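You operate a simulated robot arm through the tools that you are given. There is no shell and no other tool. Be economical: measure what you need, move in short steps, check, and stop when the job is done.

The job below is to be done with a simulated robot arm. You get a single attempt, and the scene is never put back.

JOB
Brown egg in the yellow egg cup, white egg in the other; set the timer to five minutes.
Fine: push the empty white tray up to the canister.

Only the result counts: the job must be done as asked and must still hold three seconds after the hand-in. Knocking over, shifting, dropping, spilling or breaking anything else fails it.

ROBOT AND FRAMES
A 7-joint arm with a two-finger parallel gripper, fixed in place. Base frame: the origin is at the foot of the arm, x ahead of it, y to its left, z up; the work surface is at about z = 0. Readings come in cm, rad, newtons and seconds.
With the tool pointing down near the work surface it reaches from about 22 to 58 cm from the base axis. Its first joint turns from -1.152 to 1.152 rad. Payload 2.5 kg.
Tool frame: the origin (TCP) lies between the finger pads and is the grasp point; the fingertips stand 2.3 cm ahead of it; z points along the fingers, y is the line along which they close. The gripper opens to 9.4 cm. The fingers are 3.8 cm wide and 1 cm thick; the gripper's body (5.4 by 9.6 cm) begins 3.9 cm behind the TCP.
Orientation is that of the tool frame in the base frame, as a unit quaternion [w, x, y, z]. With the fingers straight down and closing along the base's y, the tool's x points along the base's -x, its y along +y and its z along -z.

CONTROLS
- The arm moves only by the tool nudge_tool. Its argument "commands" is a list of rows, each an object (a shift or turn left out is 0, a gripper value left out holds the last) with "dr": the turn, a rotation vector about the tool's x, y, z in rad, a list of three; "slide": the shift along the tool's x, y, z in cm, a list of three; "jaw": the opening, from 0 (shut) to 1 (fully open). In form: [{"dr": [rx, ry, rz], "slide": [tx, ty, tz], "jaw": jaw}, ...]. A call has 1 to 8 rows; each row shifts and turns the commanded pose from where the row before left it, along the tool's axes as they then stand. A row lasts 0.2 s, in which the tool goes at most 5 cm and 0.15 rad; a call with a longer step from one row to the next is refused whole, and so is a gripper value outside its range. A pose out of reach is approached as far as the arm can. The call stops where the force on the tool passes 70 N (or 10 N more than at its start, if that is more) or the arm is blocked; 0.2 s more then pass. The fingers move at their own pace (about 10.8 cm/s each) and stop on an object; they squeeze with about 26 N. The grip force told is the motor's: it shows also when the fingers shut on nothing. Time passes only in rows, and 0.2 s behind the last, so rows that do not move let the fingers close. The reply holds the time, the measured pose of the TCP, the force on the tool along the base axes, the opening and the grip force, in the units named above and with some noise, and new pictures: "show" is both (left out), scene, wrist or none.
- Cameras (640 x 400 px; columns grow to the right, rows downward): "scene" is fixed at [8.2, -39.18, 53.09]; the picture's right is [0.96, -0.27, 0.00], its down [-0.15, -0.52, -0.84] and it looks along [0.23, 0.81, -0.54] (base axes); focal length 363 px, centre (320, 200). "wrist" rides on the gripper at [-3.9, 0, -4.4] in the tool frame; the picture's right is [0.00, -1.00, 0.00], its down [0.97, 0.00, -0.24] and it looks along [0.24, 0.00, 0.97] (tool axes); focal length 218 px, centre (320, 200). There is no depth. A picture from a camera that has moved, and an enlarged one, comes with that camera's place and axes in the base frame and with its lens. The place of the scene camera against the robot may be out by one fixed shift of up to 2.5 cm in any direction.
- close_up(camera, box): a new picture of the part [left, top, right, bottom] of that camera's present view, enlarged. It takes no simulated time.
- close_job(): hands the job in; it is judged then, once.

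Go step by step. Nothing tells you positions but the pictures and the camera data: compare them with the known pose of the tool, close in by small moves and look again before you grip or let go. The budget is 120 turns and 150 pictures, counting those below and the enlarged ones. Unless the task says otherwise, let go and move clear before handing in, and close with one line.

The tools are called after "Emit:" as a command line: name --argument value ..., lists and objects as JSON in quotes. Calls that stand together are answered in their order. nudge_tool: Moves the arm, as the interface text tells. Its arguments: {"type":"object","properties":{"commands":{"type":"array","items":{"type":"object","properties":{"dr":{"type":"array","items":{"type":"number"}},"slide":{"type":"array","items":{"type":"number"}},"jaw":{"type":"number"}}}},"show":{"type":"string","enum":["both","scene","wrist","none"]}},"required":["commands"]} The other tools are called the same way: close_up (camera, box) takes an enlarged picture of a part of a camera's view; close_job () hands the job in.

At the start:

```text
clock: 0.0
tcp_pos: [28.88, 20.4, 30.43]
tcp_rot: [0.0, 0.0, 1.0, -0.001]
ft_force: [-0.8, -0.3, -0.8]
opening: 9.39
finger_force: 0.1
```

scene: 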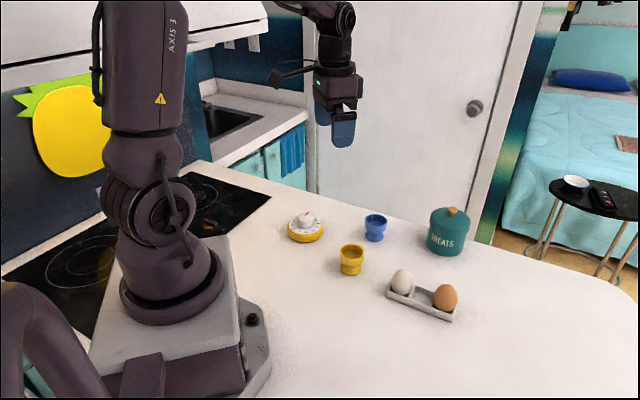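
wrist: 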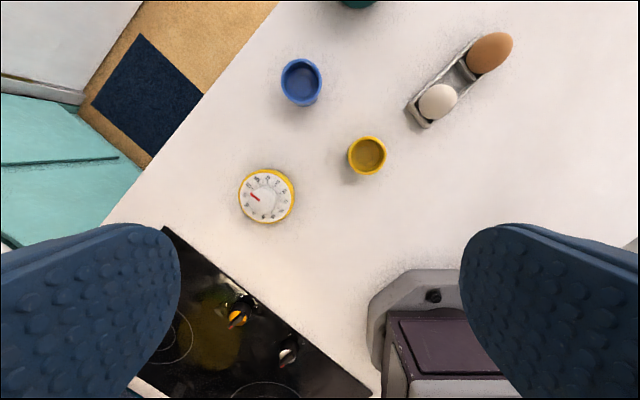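

I see the timer, the two cups, the egg tray with both eggs, and the canister. I'll take enlarged views first to read the details.

Emit:
close_up --camera "scene" --box '[270, 190, 490, 328]'

Emit:
close_up --camera "wrist" --box '[216, 150, 316, 240]'

Emit:
close_up --camera "wrist" --box '[270, 0, 530, 190]'

```text
2.90 times, centred on (380, 259) of scene
camera zoom: at [8.2, -39.18, 53.09], right [0.96, -0.27, 0.0], down [-0.15, -0.52, -0.84], along [0.23, 0.81, -0.54], focal length 1053 px, centre (146, 29)
```

zoom: 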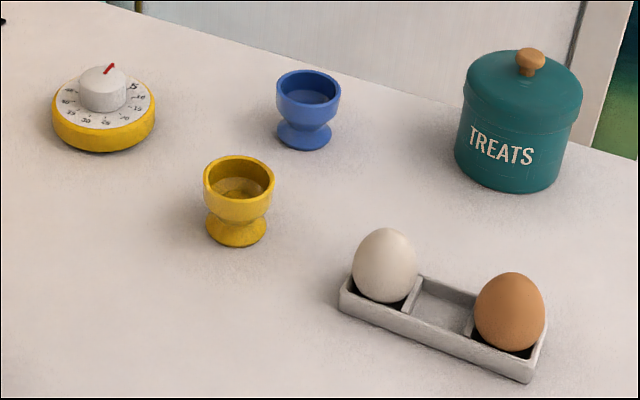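

```text
4.44 times, centred on (266, 195) of wrist
camera zoom: at [32.84, 20.44, 34.79], right [0.0, -1.0, 0.0], down [-0.97, 0.0, 0.24], along [-0.24, 0.0, -0.97], focal length 970 px, centre (560, 222)
```

zoom: 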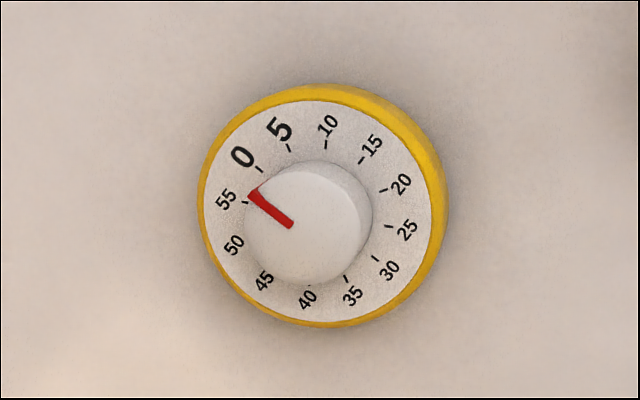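

```text
2.11 times, centred on (400, 95) of wrist
camera zoom: at [32.84, 20.44, 34.79], right [0.0, -1.0, 0.0], down [-0.97, 0.0, 0.24], along [-0.24, 0.0, -0.97], focal length 460 px, centre (152, 421)
```

zoom: 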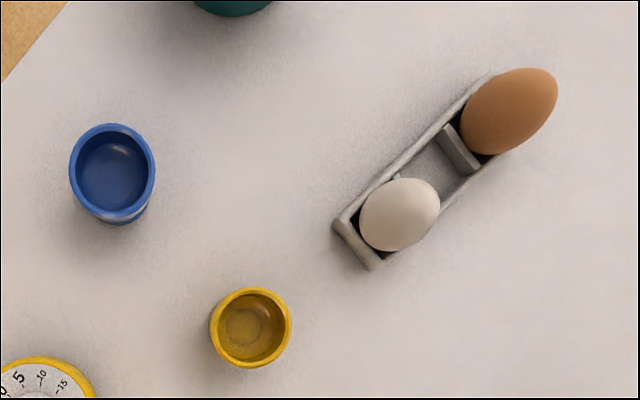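

The timer knob stands near base (25.3, 28.6) and its pointer is at about 0, so it needs 30° clockwise. I'll go above it for a closer look.

Emit:
nudge_tool --commands '[{"slide": [0.9, 2.05, 3.6]}, {"slide": [0.9, 2.05, 3.6]}, {"slide": [0.9, 2.05, 3.6]}, {"slide": [0.9, 2.05, 3.6]}, {}]' --show "both"

```text
clock: 1.2
tcp_pos: [25.25, 28.46, 16.25]
tcp_rot: [0.0, 0.0, 1.0, 0.0]
ft_force: [-0.3, -0.4, -0.5]
opening: 9.42
finger_force: 0.1
camera wrist: at [29.2, 28.37, 20.49], right [0.0, -1.0, 0.0], down [-0.97, 0.0, 0.24], along [-0.24, 0.0, -0.97], focal length 218 px, centre (320, 200)
```

scene: 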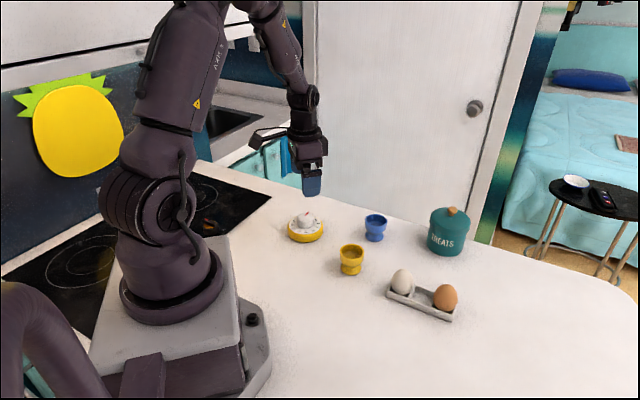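
wrist: 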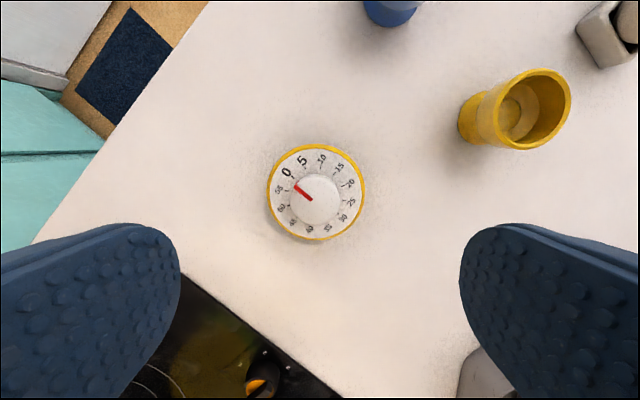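

Emit:
close_up --camera "wrist" --box '[240, 142, 392, 242]'

Emit:
close_up --camera "scene" --box '[265, 170, 365, 250]'

```text
4.00 times, centred on (316, 192) of wrist
camera zoom: at [29.2, 28.37, 20.49], right [0.0, -1.0, 0.0], down [-0.97, 0.0, 0.24], along [-0.24, 0.0, -0.97], focal length 873 px, centre (336, 232)
```

zoom: 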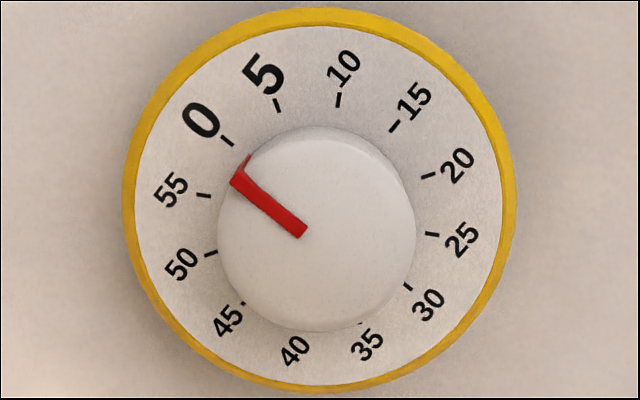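

```text
5.00 times, centred on (315, 210) of scene
camera zoom: at [8.2, -39.18, 53.09], right [0.96, -0.27, 0.0], down [-0.15, -0.52, -0.84], along [0.23, 0.81, -0.54], focal length 1817 px, centre (345, 150)
```

zoom: 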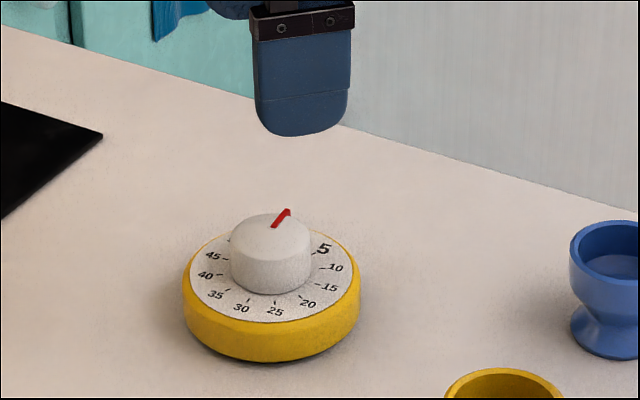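

The knob is about 0.35 cm to +y of the tool. I'll correct that while coming down and look again.

Emit:
nudge_tool --commands '[{"slide": [0.1, 0.35, 3.5]}, {"slide": [0, 0, 3.5]}, {}]' --show "both"

```text
clock: 2.0
tcp_pos: [25.16, 28.77, 9.16]
tcp_rot: [-0.001, 0.0, 1.0, 0.001]
ft_force: [-0.3, 0.2, 0.1]
opening: 9.41
finger_force: 0.2
camera wrist: at [29.1, 28.84, 13.39], right [0.0, -1.0, 0.0], down [-0.97, 0.0, 0.24], along [-0.24, 0.0, -0.97], focal length 218 px, centre (320, 200)
```

scene: 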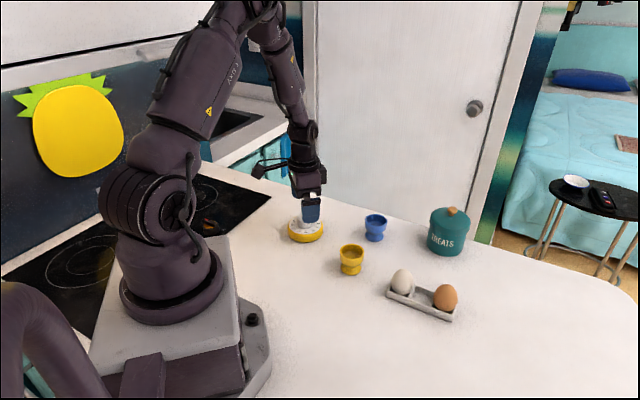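
wrist: 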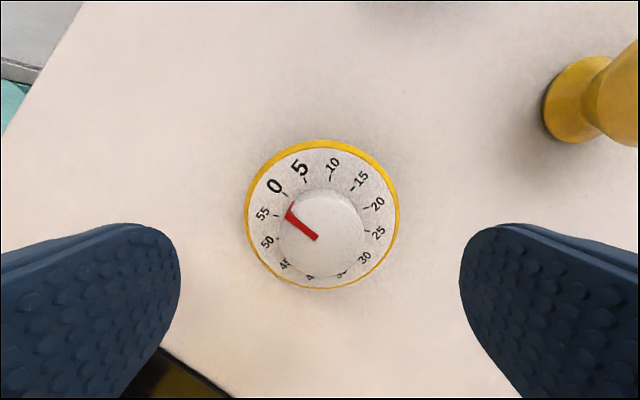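

Emit:
close_up --camera "wrist" --box '[236, 132, 406, 292]'

Emit:
close_up --camera "scene" --box '[275, 180, 345, 250]'

```text
2.50 times, centred on (321, 212) of wrist
camera zoom: at [29.1, 28.84, 13.39], right [0.0, -1.0, 0.0], down [-0.97, 0.0, 0.24], along [-0.24, 0.0, -0.97], focal length 546 px, centre (318, 170)
```

zoom: 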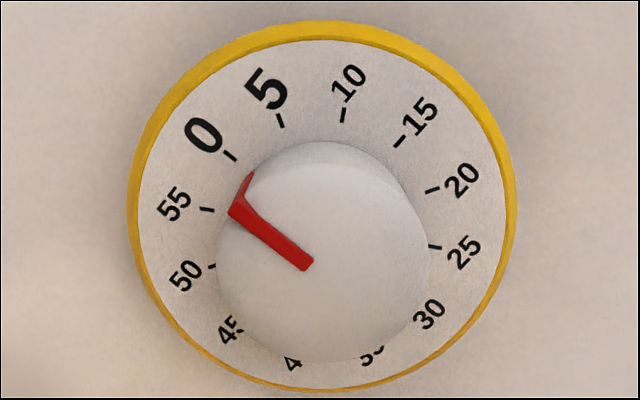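

```text
5.71 times, centred on (310, 215) of scene
camera zoom: at [8.2, -39.18, 53.09], right [0.96, -0.27, 0.0], down [-0.15, -0.52, -0.84], along [0.23, 0.81, -0.54], focal length 2076 px, centre (377, 114)
```

zoom: 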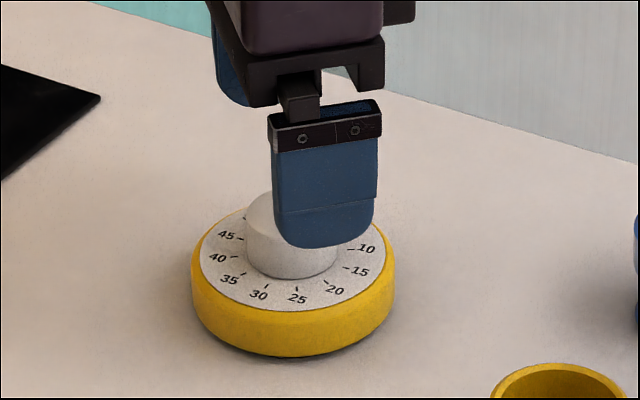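

The knob is centred to within about 1 mm. The face is at z≈2.4 and the knob top at z≈4.5, so I'll go down with the fingers around the knob and not close yet.

Emit:
nudge_tool --commands '[{"slide": [0, -0.05, 1.9], "jaw": 0.52}, {"slide": [0, 0, 1.95]}, {}]' --show "both"

```text
clock: 2.8
tcp_pos: [25.07, 28.9, 5.2]
tcp_rot: [0.0, 0.0, 1.0, 0.0]
ft_force: [-0.2, 0.1, -0.6]
opening: 4.9
finger_force: 0.1
camera wrist: at [29.13, 28.78, 9.45], right [0.0, -1.0, 0.0], down [-0.97, 0.0, 0.24], along [-0.24, 0.0, -0.97], focal length 218 px, centre (320, 200)
```

scene: 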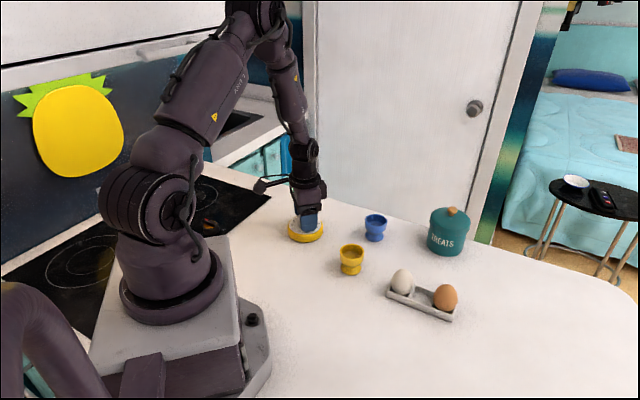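
wrist: 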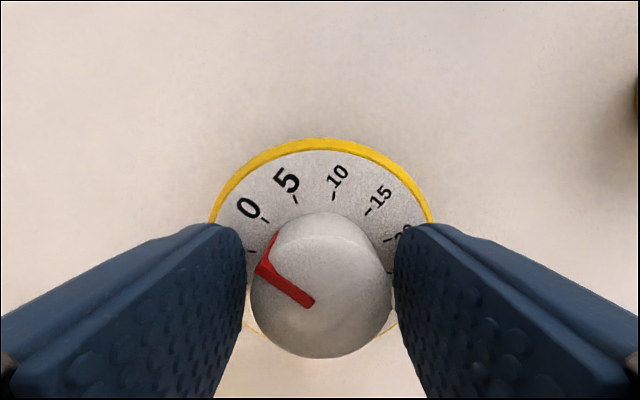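

The fingers straddle the knob evenly. I'll move 0.2 cm in +x to centre it and then close.

Emit:
nudge_tool --commands '[{"slide": [-0.2, 0, 0]}, {"jaw": 0.4}, {"jaw": 0.3}, {}, {}]' --show "wrist"

```text
clock: 4.0
tcp_pos: [25.41, 28.73, 5.16]
tcp_rot: [0.001, 0.0, 1.0, 0.0]
ft_force: [0.9, -2.9, 0.9]
opening: 3.7
finger_force: 26.2
camera wrist: at [29.4, 28.76, 9.43], right [0.0, -1.0, 0.0], down [-0.97, 0.0, 0.24], along [-0.24, 0.0, -0.97], focal length 218 px, centre (320, 200)
```

wrist: 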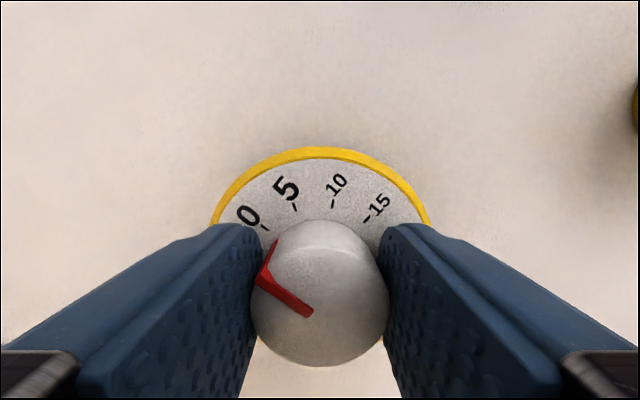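

The knob is gripped at 3.7 cm with little side force. Next I'll turn 30° clockwise, which is +z for the tool.

Emit:
nudge_tool --commands '[{"dr": [0, 0, 0.13]}, {"dr": [0, 0, 0.13]}, {"dr": [0, 0, 0.13]}, {"dr": [0, 0, 0.13]}, {}]' --show "wrist"

```text
clock: 5.2
tcp_pos: [25.39, 28.99, 5.17]
tcp_rot: [0.0, 0.258, 0.966, 0.0]
ft_force: [0.4, -0.5, -0.4]
opening: 3.69
finger_force: 26.3
camera wrist: at [28.85, 26.98, 9.48], right [-0.5, -0.87, 0.0], down [-0.84, 0.48, 0.24], along [-0.21, 0.12, -0.97], focal length 218 px, centre (320, 200)
```

wrist: 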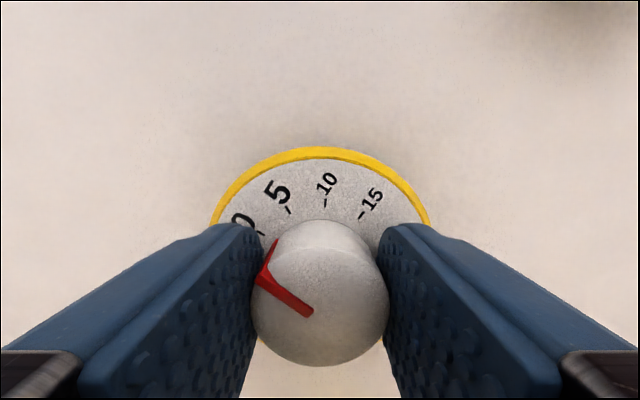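

The whole timer turned with the gripper: the dial moved only a few degrees relative to the knob. I'll turn back to restore the body, then press down a little to hold it before turning again.

Emit:
nudge_tool --commands '[{"dr": [0, 0, -0.13]}, {"dr": [0, 0, -0.13]}, {"dr": [0, 0, -0.13]}, {"dr": [0, 0, -0.13]}, {}]' --show "wrist"

```text
clock: 6.4
tcp_pos: [25.36, 28.84, 5.13]
tcp_rot: [-0.001, -0.001, 1.0, -0.001]
ft_force: [-0.4, 0.2, 1.2]
opening: 3.66
finger_force: 25.6
camera wrist: at [29.37, 28.97, 9.48], right [0.0, -1.0, 0.0], down [-0.97, 0.0, 0.24], along [-0.24, 0.0, -0.97], focal length 218 px, centre (320, 200)
```

wrist: 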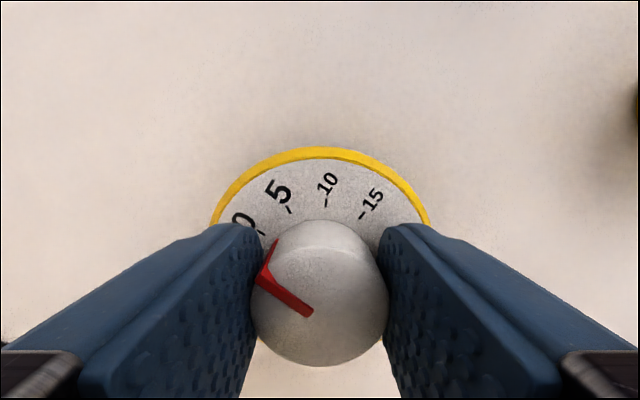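

The body came back, and the dial kept the few degrees of relative turn. I'll press down in small steps and read the force.

Emit:
nudge_tool --commands '[{"slide": [0, 0, 0.15]}, {}]' --show "none"

```text
clock: 7.0
tcp_pos: [25.35, 28.93, 5.0]
tcp_rot: [0.0, 0.001, 1.0, 0.0]
ft_force: [-4.2, -4.2, 18.7]
opening: 3.67
finger_force: 25.9
```

That gives about 19 N of downward press. I'll turn 0.26 rad and look.

Emit:
nudge_tool --commands '[{"dr": [0, 0, 0.087]}, {"dr": [0, 0, 0.087]}, {"dr": [0, 0, 0.087]}]' --show "wrist"

```text
clock: 7.8
tcp_pos: [25.53, 28.91, 5.01]
tcp_rot: [-0.001, 0.132, 0.991, -0.001]
ft_force: [-0.6, -10.9, 11.5]
opening: 3.7
finger_force: 26.4
camera wrist: at [29.25, 27.86, 9.35], right [-0.26, -0.97, 0.0], down [-0.94, 0.25, 0.24], along [-0.23, 0.06, -0.97], focal length 218 px, centre (320, 200)
```

wrist: 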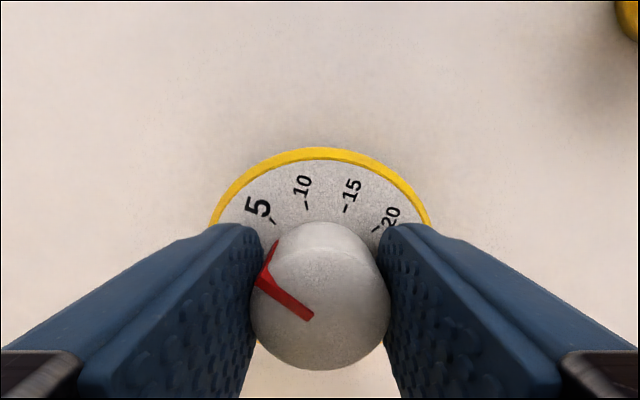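

With pressure the dial stays put, and the total turn is about 19°. I'll turn about 11° more and check.

Emit:
nudge_tool --commands '[{"slide": [0, 0, 0.05]}, {"dr": [0, 0, 0.1]}, {"dr": [0, 0, 0.1]}, {}]' --show "wrist"

```text
clock: 8.8
tcp_pos: [25.37, 29.07, 5.07]
tcp_rot: [0.001, 0.229, 0.973, 0.001]
ft_force: [0.1, -0.4, -0.9]
opening: 3.67
finger_force: 25.7
camera wrist: at [28.99, 27.34, 9.32], right [-0.45, -0.9, 0.0], down [-0.87, 0.43, 0.24], along [-0.21, 0.11, -0.97], focal length 218 px, centre (320, 200)
```

wrist: 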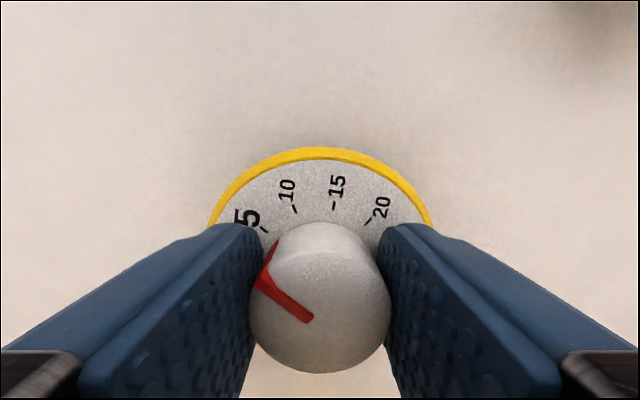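

The ticks now sit where the ones 30° earlier were at the start, so the turn is 30°. I'll release, lift straight up and read the dial.

Emit:
nudge_tool --commands '[{"jaw": 0.5}, {"jaw": 0.55}, {"slide": [0, 0, -4], "jaw": 0.8}, {"slide": [0, 0, -4], "jaw": 1}, {"slide": [0, 0, -4]}, {}]' --show "wrist"

Emit:
close_up --camera "wrist" --box '[240, 142, 392, 242]'

```text
clock: 10.2
tcp_pos: [25.48, 29.0, 17.24]
tcp_rot: [0.0, 0.228, 0.974, -0.001]
ft_force: [-0.2, 0.8, 0.4]
opening: 9.39
finger_force: 0.1
camera wrist: at [29.01, 27.28, 21.47], right [-0.45, -0.9, 0.0], down [-0.87, 0.43, 0.24], along [-0.21, 0.11, -0.97], focal length 218 px, centre (320, 200)
```

wrist: 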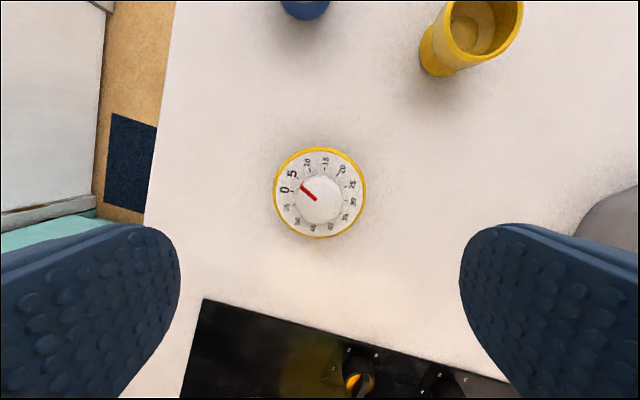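

```text
4.00 times, centred on (316, 192) of wrist
camera zoom: at [29.01, 27.28, 21.47], right [-0.45, -0.9, 0.0], down [-0.87, 0.43, 0.24], along [-0.21, 0.11, -0.97], focal length 873 px, centre (336, 232)
```

zoom: 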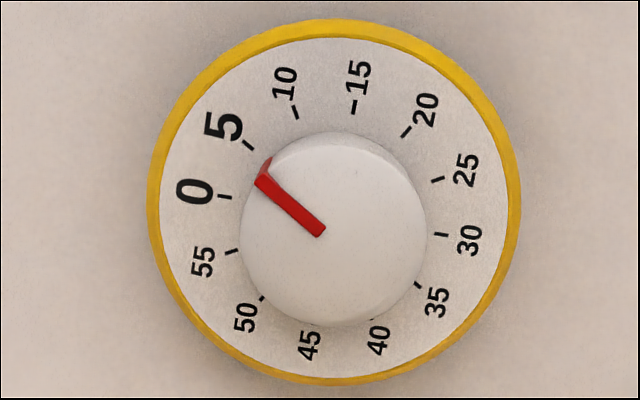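

The pointer is close to 5. I'll zoom in to measure the remaining error.

Emit:
close_up --camera "wrist" --box '[284, 164, 348, 204]'

Emit:
close_up --camera "scene" --box '[275, 200, 335, 250]'

```text
10.00 times, centred on (316, 184) of wrist
camera zoom: at [29.01, 27.28, 21.47], right [-0.45, -0.9, 0.0], down [-0.87, 0.43, 0.24], along [-0.21, 0.11, -0.97], focal length 2183 px, centre (360, 360)
```

zoom: 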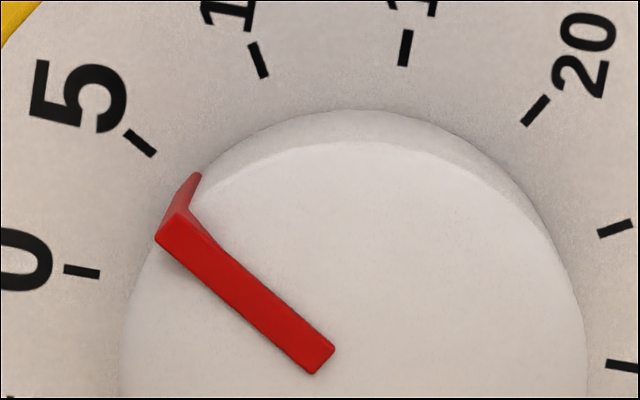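

```text
8.00 times, centred on (305, 225) of scene
camera zoom: at [8.2, -39.19, 53.09], right [0.96, -0.27, 0.0], down [-0.15, -0.52, -0.84], along [0.23, 0.81, -0.54], focal length 2906 px, centre (440, 0)
```

zoom: 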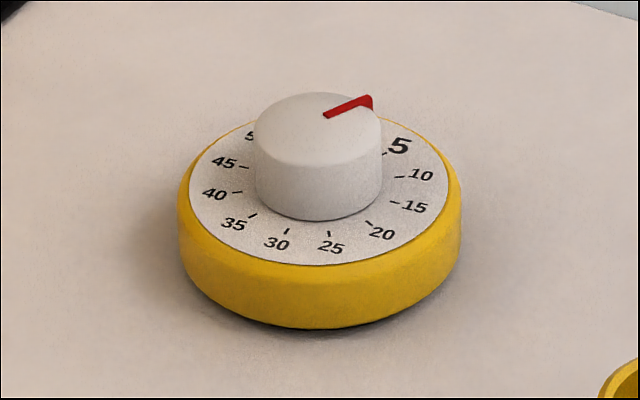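

By projection the pointer reads about +2° past 5, but the same method gave the same bias at the start. I'll yaw the camera so the pointer runs straight up in the picture, which removes that parallax.

Emit:
nudge_tool --commands '[{"dr": [0, 0, -0.14], "slide": [0.1, 0.3, 0]}, {"dr": [0, 0, -0.14]}, {"dr": [0, 0, -0.14]}, {"dr": [0, 0, -0.14]}, {"dr": [0, 0, -0.14]}, {"dr": [0, 0, -0.14]}, {}]' --show "wrist"

Emit:
close_up --camera "wrist" --box '[260, 152, 380, 232]'

```text
clock: 11.8
tcp_pos: [25.46, 29.11, 17.18]
tcp_rot: [0.0, -0.189, 0.982, 0.0]
ft_force: [0.0, 0.0, -0.2]
opening: 9.38
finger_force: 0.1
camera wrist: at [29.1, 30.7, 21.44], right [0.37, -0.93, 0.0], down [-0.9, -0.36, 0.24], along [-0.22, -0.09, -0.97], focal length 218 px, centre (320, 200)
```

wrist: 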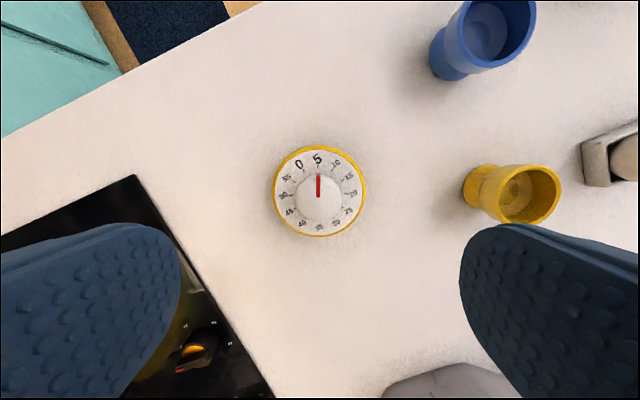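

```text
5.00 times, centred on (320, 192) of wrist
camera zoom: at [29.1, 30.7, 21.44], right [0.37, -0.93, 0.0], down [-0.9, -0.36, 0.24], along [-0.22, -0.09, -0.97], focal length 1091 px, centre (320, 240)
```

zoom: 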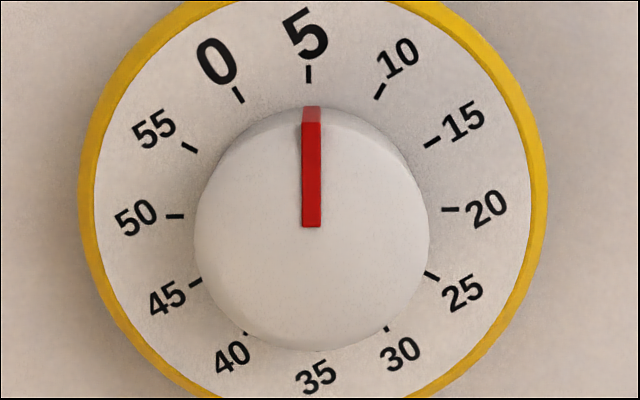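

The pointer reads about 5.2 minutes, which is aligned to the 5 tick within about 1°. Next I'll square the tool and fly over to the eggs.

Emit:
nudge_tool --commands '[{"dr": [0, 0, 0.127]}, {"dr": [0, 0, 0.126]}, {"dr": [0, 0, 0.126]}, {"slide": [-2.23, -3.86, -0.43]}, {"slide": [-2.23, -3.86, -0.43]}, {"slide": [-2.23, -3.86, -0.43]}, {"slide": [-2.23, -3.86, -0.43]}]' --show "none"

Emit:
nudge_tool --commands '[{"slide": [-2.23, -3.86, -0.43]}, {"slide": [-2.23, -3.86, -0.43]}, {"slide": [-2.23, -3.86, -0.43]}, {}]' --show "both"

```text
clock: 13.4
tcp_pos: [34.16, 13.77, 18.73]
tcp_rot: [0.0, 0.0, 1.0, 0.0]
ft_force: [0.3, -0.5, -0.1]
opening: 9.38
finger_force: 0.0
```

```text
clock: 14.4
tcp_pos: [41.0, 2.19, 20.11]
tcp_rot: [0.0, 0.0, 1.0, 0.0]
ft_force: [0.0, -0.1, -0.4]
opening: 9.39
finger_force: 0.0
camera wrist: at [45.04, 2.12, 24.33], right [0.0, -1.0, 0.0], down [-0.97, 0.0, 0.24], along [-0.24, 0.0, -0.97], focal length 218 px, centre (320, 200)
```

scene: 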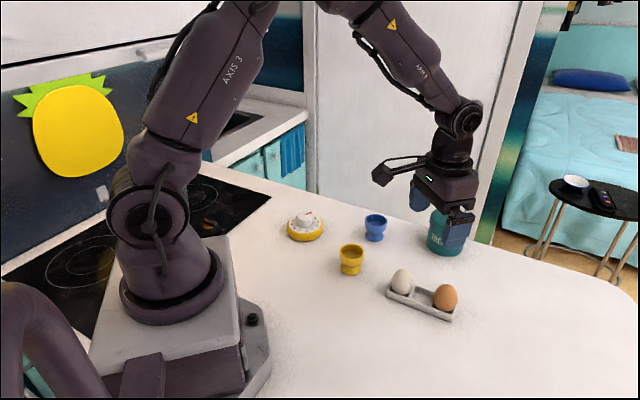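
wrist: 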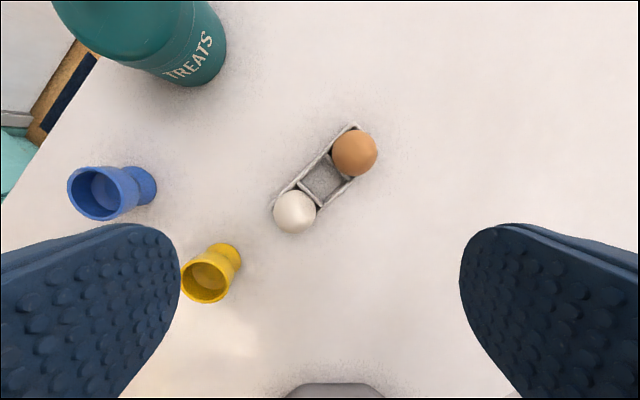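

Emit:
close_up --camera "wrist" --box '[250, 110, 410, 245]'

Emit:
close_up --camera "scene" --box '[375, 250, 475, 330]'

```text
2.96 times, centred on (330, 178) of wrist
camera zoom: at [45.04, 2.12, 24.33], right [0.0, -1.0, 0.0], down [-0.97, 0.0, 0.24], along [-0.24, 0.0, -0.97], focal length 647 px, centre (290, 267)
```

zoom: 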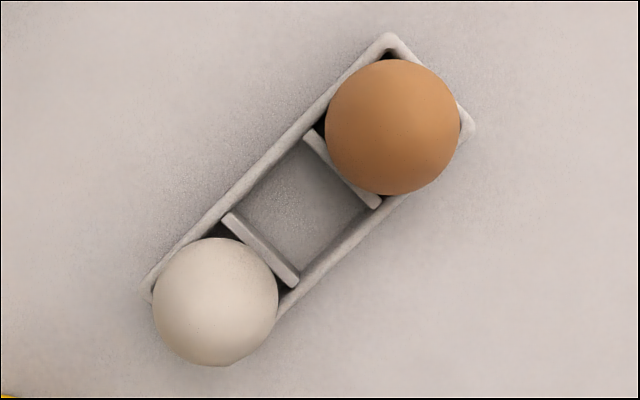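

```text
5.00 times, centred on (425, 290) of scene
camera zoom: at [8.2, -39.19, 53.09], right [0.96, -0.27, 0.0], down [-0.15, -0.52, -0.84], along [0.23, 0.81, -0.54], focal length 1817 px, centre (-205, -250)
```

zoom: 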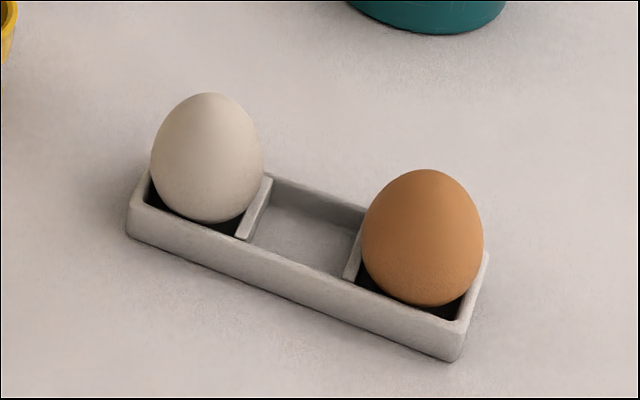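

The eggs are upright: the brown one near (44.4, -1.1), the white one near (38.6, 4.7). The tray's long axis runs at about -44°. I'll move over the brown egg and yaw so the fingers close across the tray.

Emit:
nudge_tool --commands '[{"slide": [-1.75, -1.65, 3]}, {"slide": [-1.7, -1.68, 3]}, {"dr": [0, 0, 0.13]}, {"dr": [0, 0, 0.13]}, {"dr": [0, 0, 0.13]}, {"dr": [0, 0, 0.13]}, {"dr": [0, 0, 0.13]}, {"dr": [0, 0, 0.125]}]' --show "both"

```text
clock: 16.2
tcp_pos: [44.33, -1.0, 14.0]
tcp_rot: [0.0, 0.379, 0.925, 0.0]
ft_force: [0.3, -0.6, 0.2]
opening: 9.39
finger_force: 0.0
camera wrist: at [47.19, -3.79, 18.35], right [-0.7, -0.71, 0.0], down [-0.69, 0.68, 0.24], along [-0.17, 0.17, -0.97], focal length 218 px, centre (320, 200)
```

scene: 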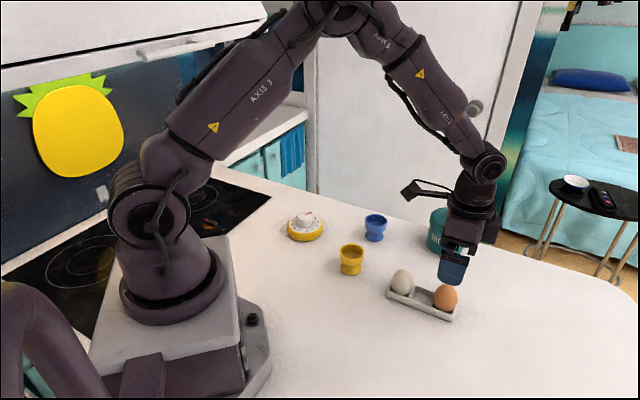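
wrist: 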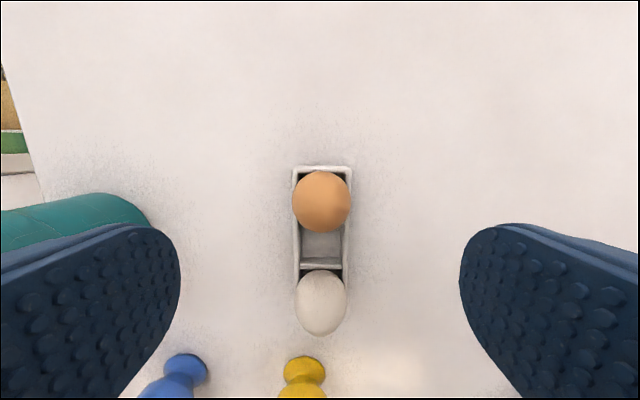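

The fingers are centred over the brown egg. I'll descend to TCP z≈5, which puts the tips just above the tray rim, and check before closing.

Emit:
nudge_tool --commands '[{"slide": [-0.1, 0, 3]}, {"slide": [0, 0, 3]}, {"slide": [0, 0, 3], "jaw": 0.75}, {}]' --show "both"

Emit:
close_up --camera "scene" --box '[385, 230, 485, 330]'

```text
clock: 17.2
tcp_pos: [44.53, -1.34, 5.09]
tcp_rot: [0.0, 0.379, 0.926, -0.001]
ft_force: [0.2, -0.4, 0.3]
opening: 7.05
finger_force: 0.0
camera wrist: at [47.47, -4.02, 9.36], right [-0.7, -0.71, 0.0], down [-0.69, 0.68, 0.24], along [-0.17, 0.17, -0.97], focal length 218 px, centre (320, 200)
```

scene: 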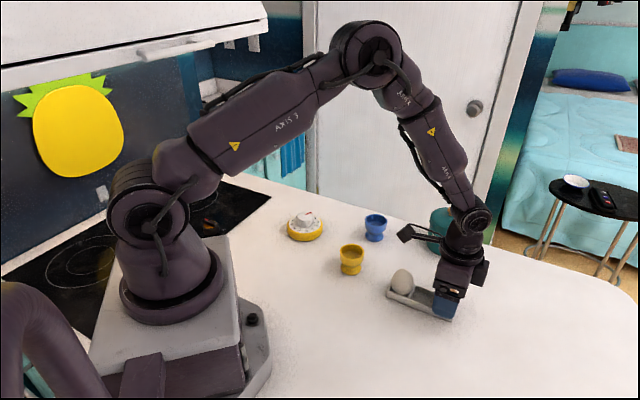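
wrist: 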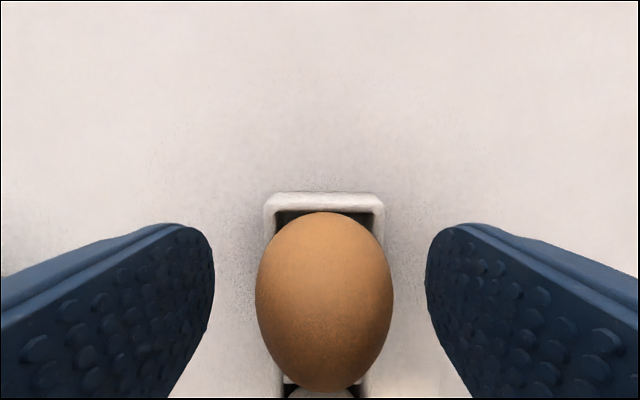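

```text
4.00 times, centred on (435, 280) of scene
camera zoom: at [8.2, -39.18, 53.09], right [0.96, -0.27, 0.0], down [-0.15, -0.52, -0.84], along [0.23, 0.81, -0.54], focal length 1453 px, centre (-140, -120)
```

zoom: 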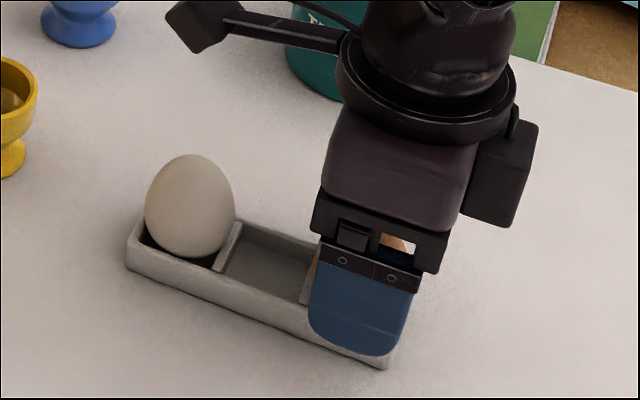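

The egg is about 1 mm off centre, and its widest part (z≈3.3) is within the pads. I'll correct and close gently.

Emit:
nudge_tool --commands '[{"slide": [0, -0.1, 0.15]}, {"jaw": 0.55}, {"jaw": 0.4}, {}, {}]' --show "wrist"

```text
clock: 18.4
tcp_pos: [44.47, -1.3, 5.03]
tcp_rot: [0.0, 0.377, 0.926, 0.001]
ft_force: [0.4, 0.7, -0.3]
opening: 4.15
finger_force: 25.9
camera wrist: at [47.36, -4.05, 9.22], right [-0.7, -0.71, 0.0], down [-0.69, 0.68, 0.24], along [-0.17, 0.17, -0.97], focal length 218 px, centre (320, 200)
```

wrist: 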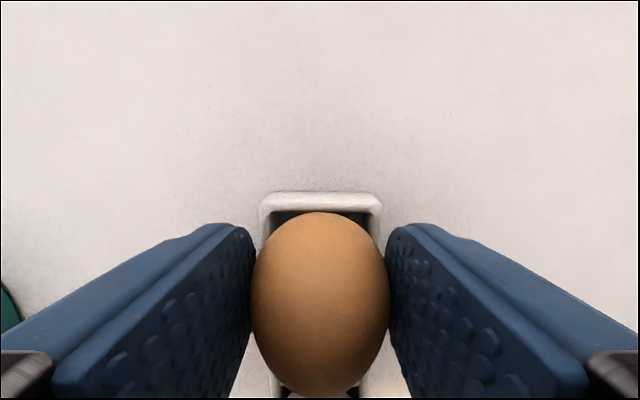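

The brown egg is held at 4.15 cm. I'll lift it and carry it to a spot beside the yellow cup where the wrist camera can still see the cup.

Emit:
nudge_tool --commands '[{"slide": [0, 0, -2]}, {"slide": [0, 0, -3.5]}, {"slide": [0, 0, -3.5]}, {}]' --show "both"

Emit:
nudge_tool --commands '[{"slide": [3.7, 0.28, 0]}, {"slide": [3.7, 0.28, 0]}, {"slide": [3.7, 0.28, 0]}, {"slide": [3.7, 0.28, 0]}, {"slide": [3.7, 0.28, 0]}, {"slide": [3.7, 0.3, 0]}, {"slide": [3.65, 0.3, 0]}, {}]' --show "both"

```text
clock: 19.4
tcp_pos: [44.58, -1.13, 13.73]
tcp_rot: [0.0, 0.378, 0.926, 0.0]
ft_force: [0.4, -0.1, -0.1]
opening: 3.76
finger_force: 0.1
camera wrist: at [47.45, -3.9, 18.14], right [-0.7, -0.71, 0.0], down [-0.69, 0.68, 0.24], along [-0.17, 0.17, -0.97], focal length 218 px, centre (320, 200)
```

scene: 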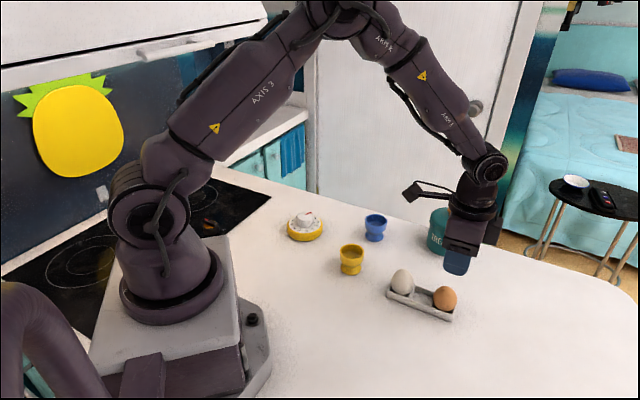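
wrist: 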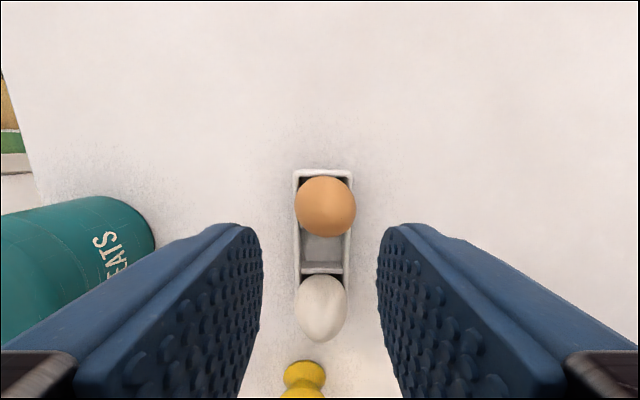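

```text
clock: 21.2
tcp_pos: [27.09, 18.28, 13.63]
tcp_rot: [0.0, 0.378, 0.926, 0.001]
ft_force: [0.2, 0.5, -0.2]
opening: 3.74
finger_force: 0.0
camera wrist: at [30.0, 15.51, 18.02], right [-0.7, -0.71, 0.0], down [-0.69, 0.68, 0.24], along [-0.17, 0.17, -0.97], focal length 218 px, centre (320, 200)
```

scene: 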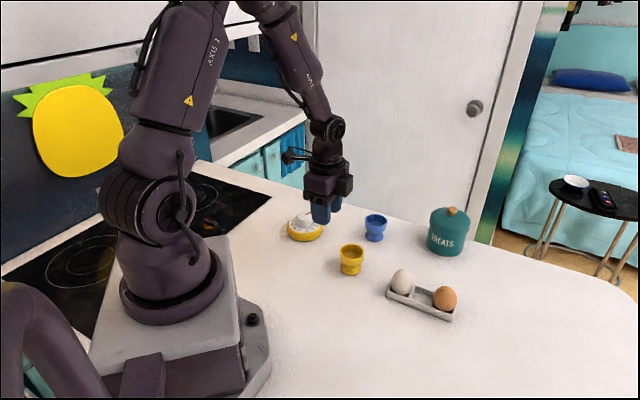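
wrist: 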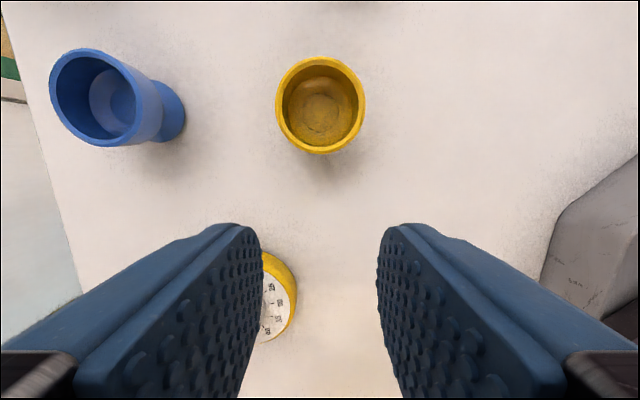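

The egg slipped out near the start of the lift and settled back in its tray compartment. This view does give a good yellow cup position, about (31.65, 13.9). I'll go back and grip lower.

Emit:
nudge_tool --commands '[{"slide": [-3.7, -0.28, 0], "jaw": 0.8}, {"slide": [-3.7, -0.28, 0]}, {"slide": [-3.7, -0.28, 0]}, {"slide": [-3.7, -0.28, 0]}, {"slide": [-3.7, -0.28, 0]}, {"slide": [-3.7, -0.3, 0]}, {"slide": [-3.65, -0.3, 0]}, {}]' --show "wrist"

Emit:
close_up --camera "wrist" --box '[260, 150, 388, 230]'

Emit:
close_up --camera "scene" --box '[375, 250, 475, 330]'

```text
clock: 23.0
tcp_pos: [44.4, -1.31, 13.63]
tcp_rot: [0.0, 0.378, 0.926, 0.0]
ft_force: [-0.2, -0.8, -0.5]
opening: 7.51
finger_force: 0.1
camera wrist: at [47.3, -4.12, 17.88], right [-0.7, -0.71, 0.0], down [-0.69, 0.68, 0.24], along [-0.17, 0.17, -0.97], focal length 218 px, centre (320, 200)
```

wrist: 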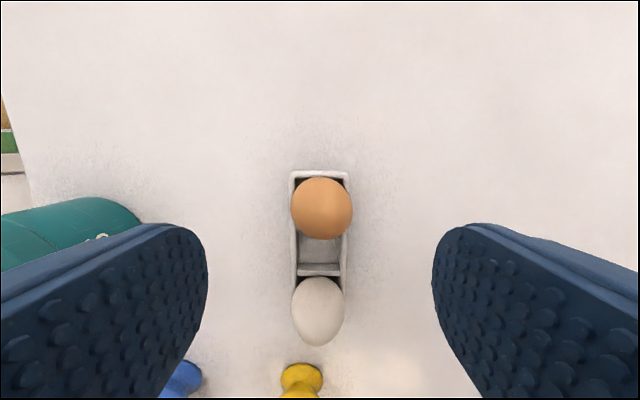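

```text
5.00 times, centred on (324, 190) of wrist
camera zoom: at [47.3, -4.12, 17.88], right [-0.7, -0.71, 0.0], down [-0.69, 0.68, 0.24], along [-0.17, 0.17, -0.97], focal length 1091 px, centre (300, 250)
```

zoom: 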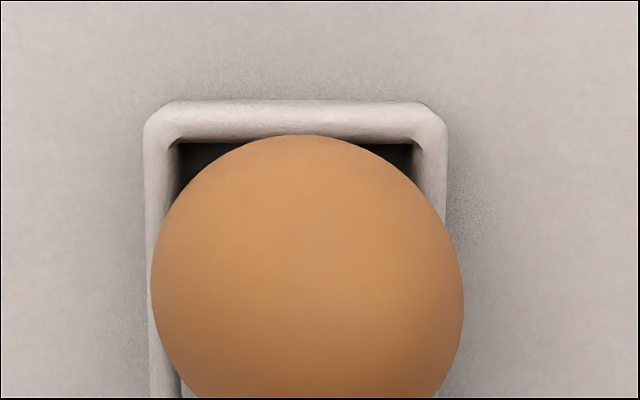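

```text
5.00 times, centred on (425, 290) of scene
camera zoom: at [8.2, -39.19, 53.09], right [0.96, -0.27, 0.0], down [-0.15, -0.52, -0.84], along [0.23, 0.81, -0.54], focal length 1817 px, centre (-205, -250)
```

zoom: 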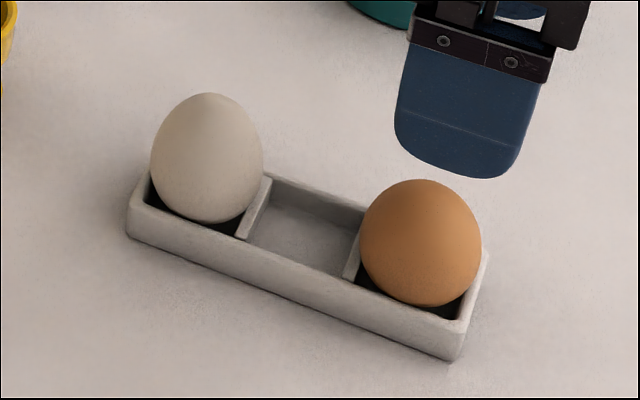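

The brown egg is still in its compartment, leaning a little. I'll descend lower this time (tips at z≈2.2) and look.

Emit:
nudge_tool --commands '[{"slide": [0.2, -0.1, 3]}, {"slide": [0, 0, 3]}, {"slide": [0, 0, 3.1], "jaw": 0.7}, {}]' --show "both"

Emit:
close_up --camera "scene" --box '[395, 250, 475, 330]'

```text
clock: 24.0
tcp_pos: [44.31, -1.22, 4.67]
tcp_rot: [0.0, 0.377, 0.926, 0.0]
ft_force: [0.4, 0.2, -0.8]
opening: 6.57
finger_force: 0.1
camera wrist: at [47.16, -4.04, 8.91], right [-0.7, -0.71, 0.0], down [-0.69, 0.68, 0.24], along [-0.17, 0.17, -0.97], focal length 218 px, centre (320, 200)
```

scene: 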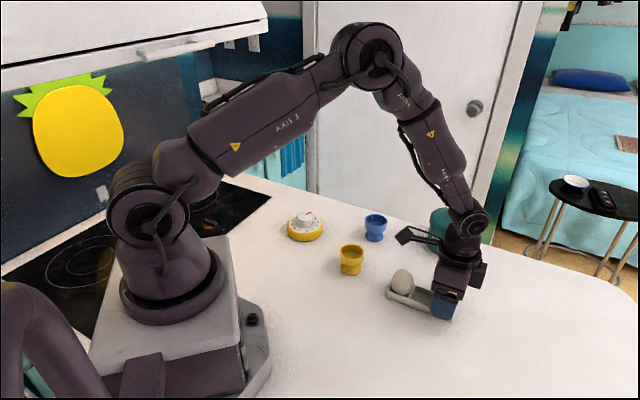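
wrist: 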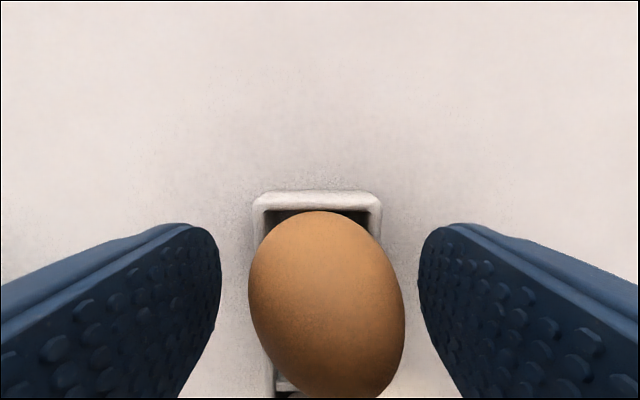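

```text
5.00 times, centred on (435, 290) of scene
camera zoom: at [8.2, -39.18, 53.09], right [0.96, -0.27, 0.0], down [-0.15, -0.52, -0.84], along [0.23, 0.81, -0.54], focal length 1817 px, centre (-255, -250)
```

zoom: 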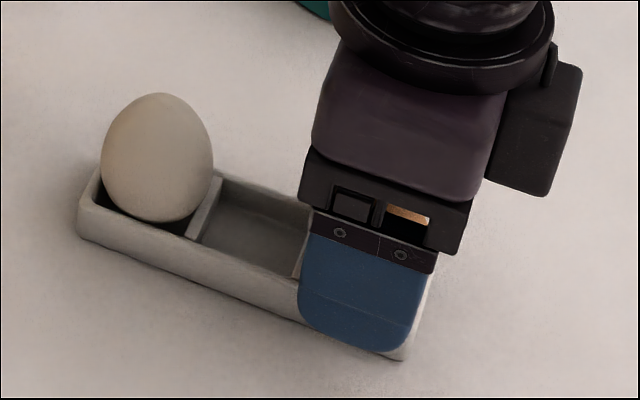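

The egg leans to the right in the picture. Squeezing between flat pads should straighten it. I'll go down a little more, close fully, then lift 1 cm and check.

Emit:
nudge_tool --commands '[{"slide": [0.05, -0.12, 0.2]}, {"jaw": 0.5}, {"jaw": 0.3}, {}, {}]' --show "wrist"

```text
clock: 25.2
tcp_pos: [44.16, -1.25, 4.44]
tcp_rot: [0.0, 0.378, 0.926, 0.0]
ft_force: [-0.7, -0.2, -0.2]
opening: 4.12
finger_force: 26.4
camera wrist: at [46.98, -4.01, 8.79], right [-0.7, -0.71, 0.0], down [-0.69, 0.68, 0.24], along [-0.17, 0.17, -0.97], focal length 218 px, centre (320, 200)
```

wrist: 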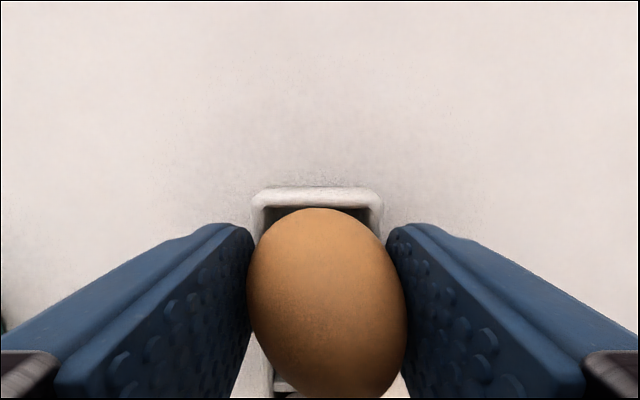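

Emit:
nudge_tool --commands '[{"slide": [0, 0, -0.5]}, {"slide": [0, 0, -0.5]}, {}]' --show "wrist"

```text
clock: 26.0
tcp_pos: [44.15, -1.22, 5.56]
tcp_rot: [-0.001, 0.377, 0.926, 0.0]
ft_force: [-0.8, 0.1, -0.3]
opening: 4.09
finger_force: 27.0
camera wrist: at [47.02, -3.96, 9.83], right [-0.7, -0.71, 0.0], down [-0.69, 0.68, 0.24], along [-0.17, 0.17, -0.97], focal length 218 px, centre (320, 200)
```

wrist: 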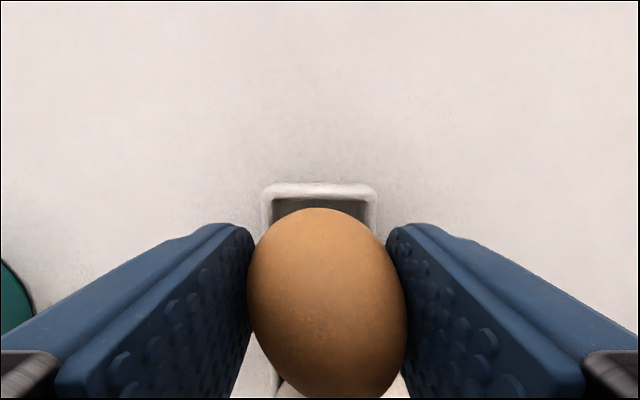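

It is held: the egg rises with the tool and the tray stays. I'll continue with gentle lift steps.

Emit:
nudge_tool --commands '[{"slide": [0, 0, -1]}, {"slide": [0, 0, -1.2]}, {"slide": [0, 0, -1.5]}, {"slide": [0, 0, -1.5]}, {"slide": [0, 0, -1.5]}, {"slide": [0, 0, -1]}, {}]' --show "both"

Emit:
close_up --camera "scene" --box '[385, 215, 485, 325]'

```text
clock: 27.6
tcp_pos: [44.23, -1.09, 13.28]
tcp_rot: [0.0, 0.378, 0.926, 0.0]
ft_force: [-0.1, 0.5, -0.4]
opening: 4.09
finger_force: 26.1
camera wrist: at [47.08, -3.92, 17.6], right [-0.7, -0.71, 0.0], down [-0.69, 0.68, 0.24], along [-0.17, 0.17, -0.97], focal length 218 px, centre (320, 200)
```

scene: 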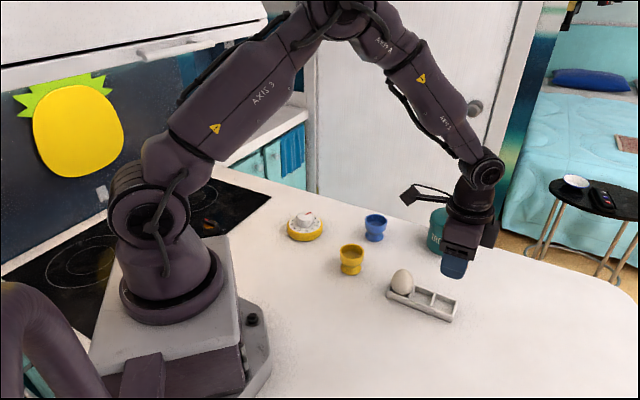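
wrist: 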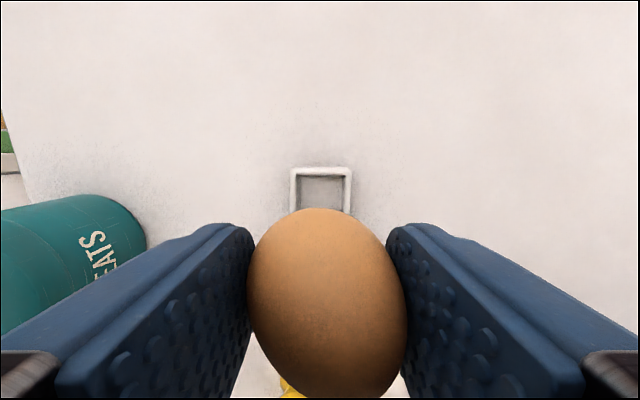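

```text
3.64 times, centred on (435, 270) of scene
camera zoom: at [8.2, -39.18, 53.09], right [0.96, -0.27, 0.0], down [-0.15, -0.52, -0.84], along [0.23, 0.81, -0.54], focal length 1321 px, centre (-98, -54)
```

zoom: 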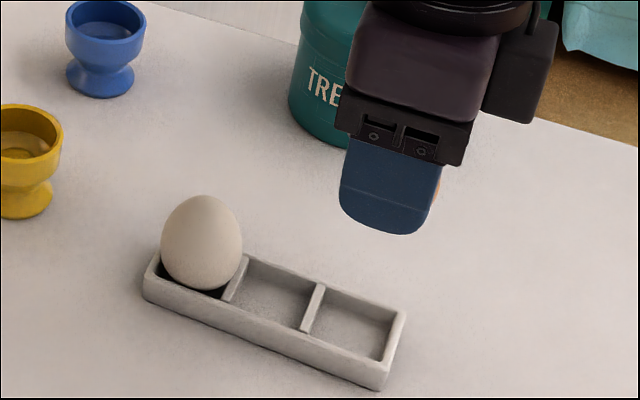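

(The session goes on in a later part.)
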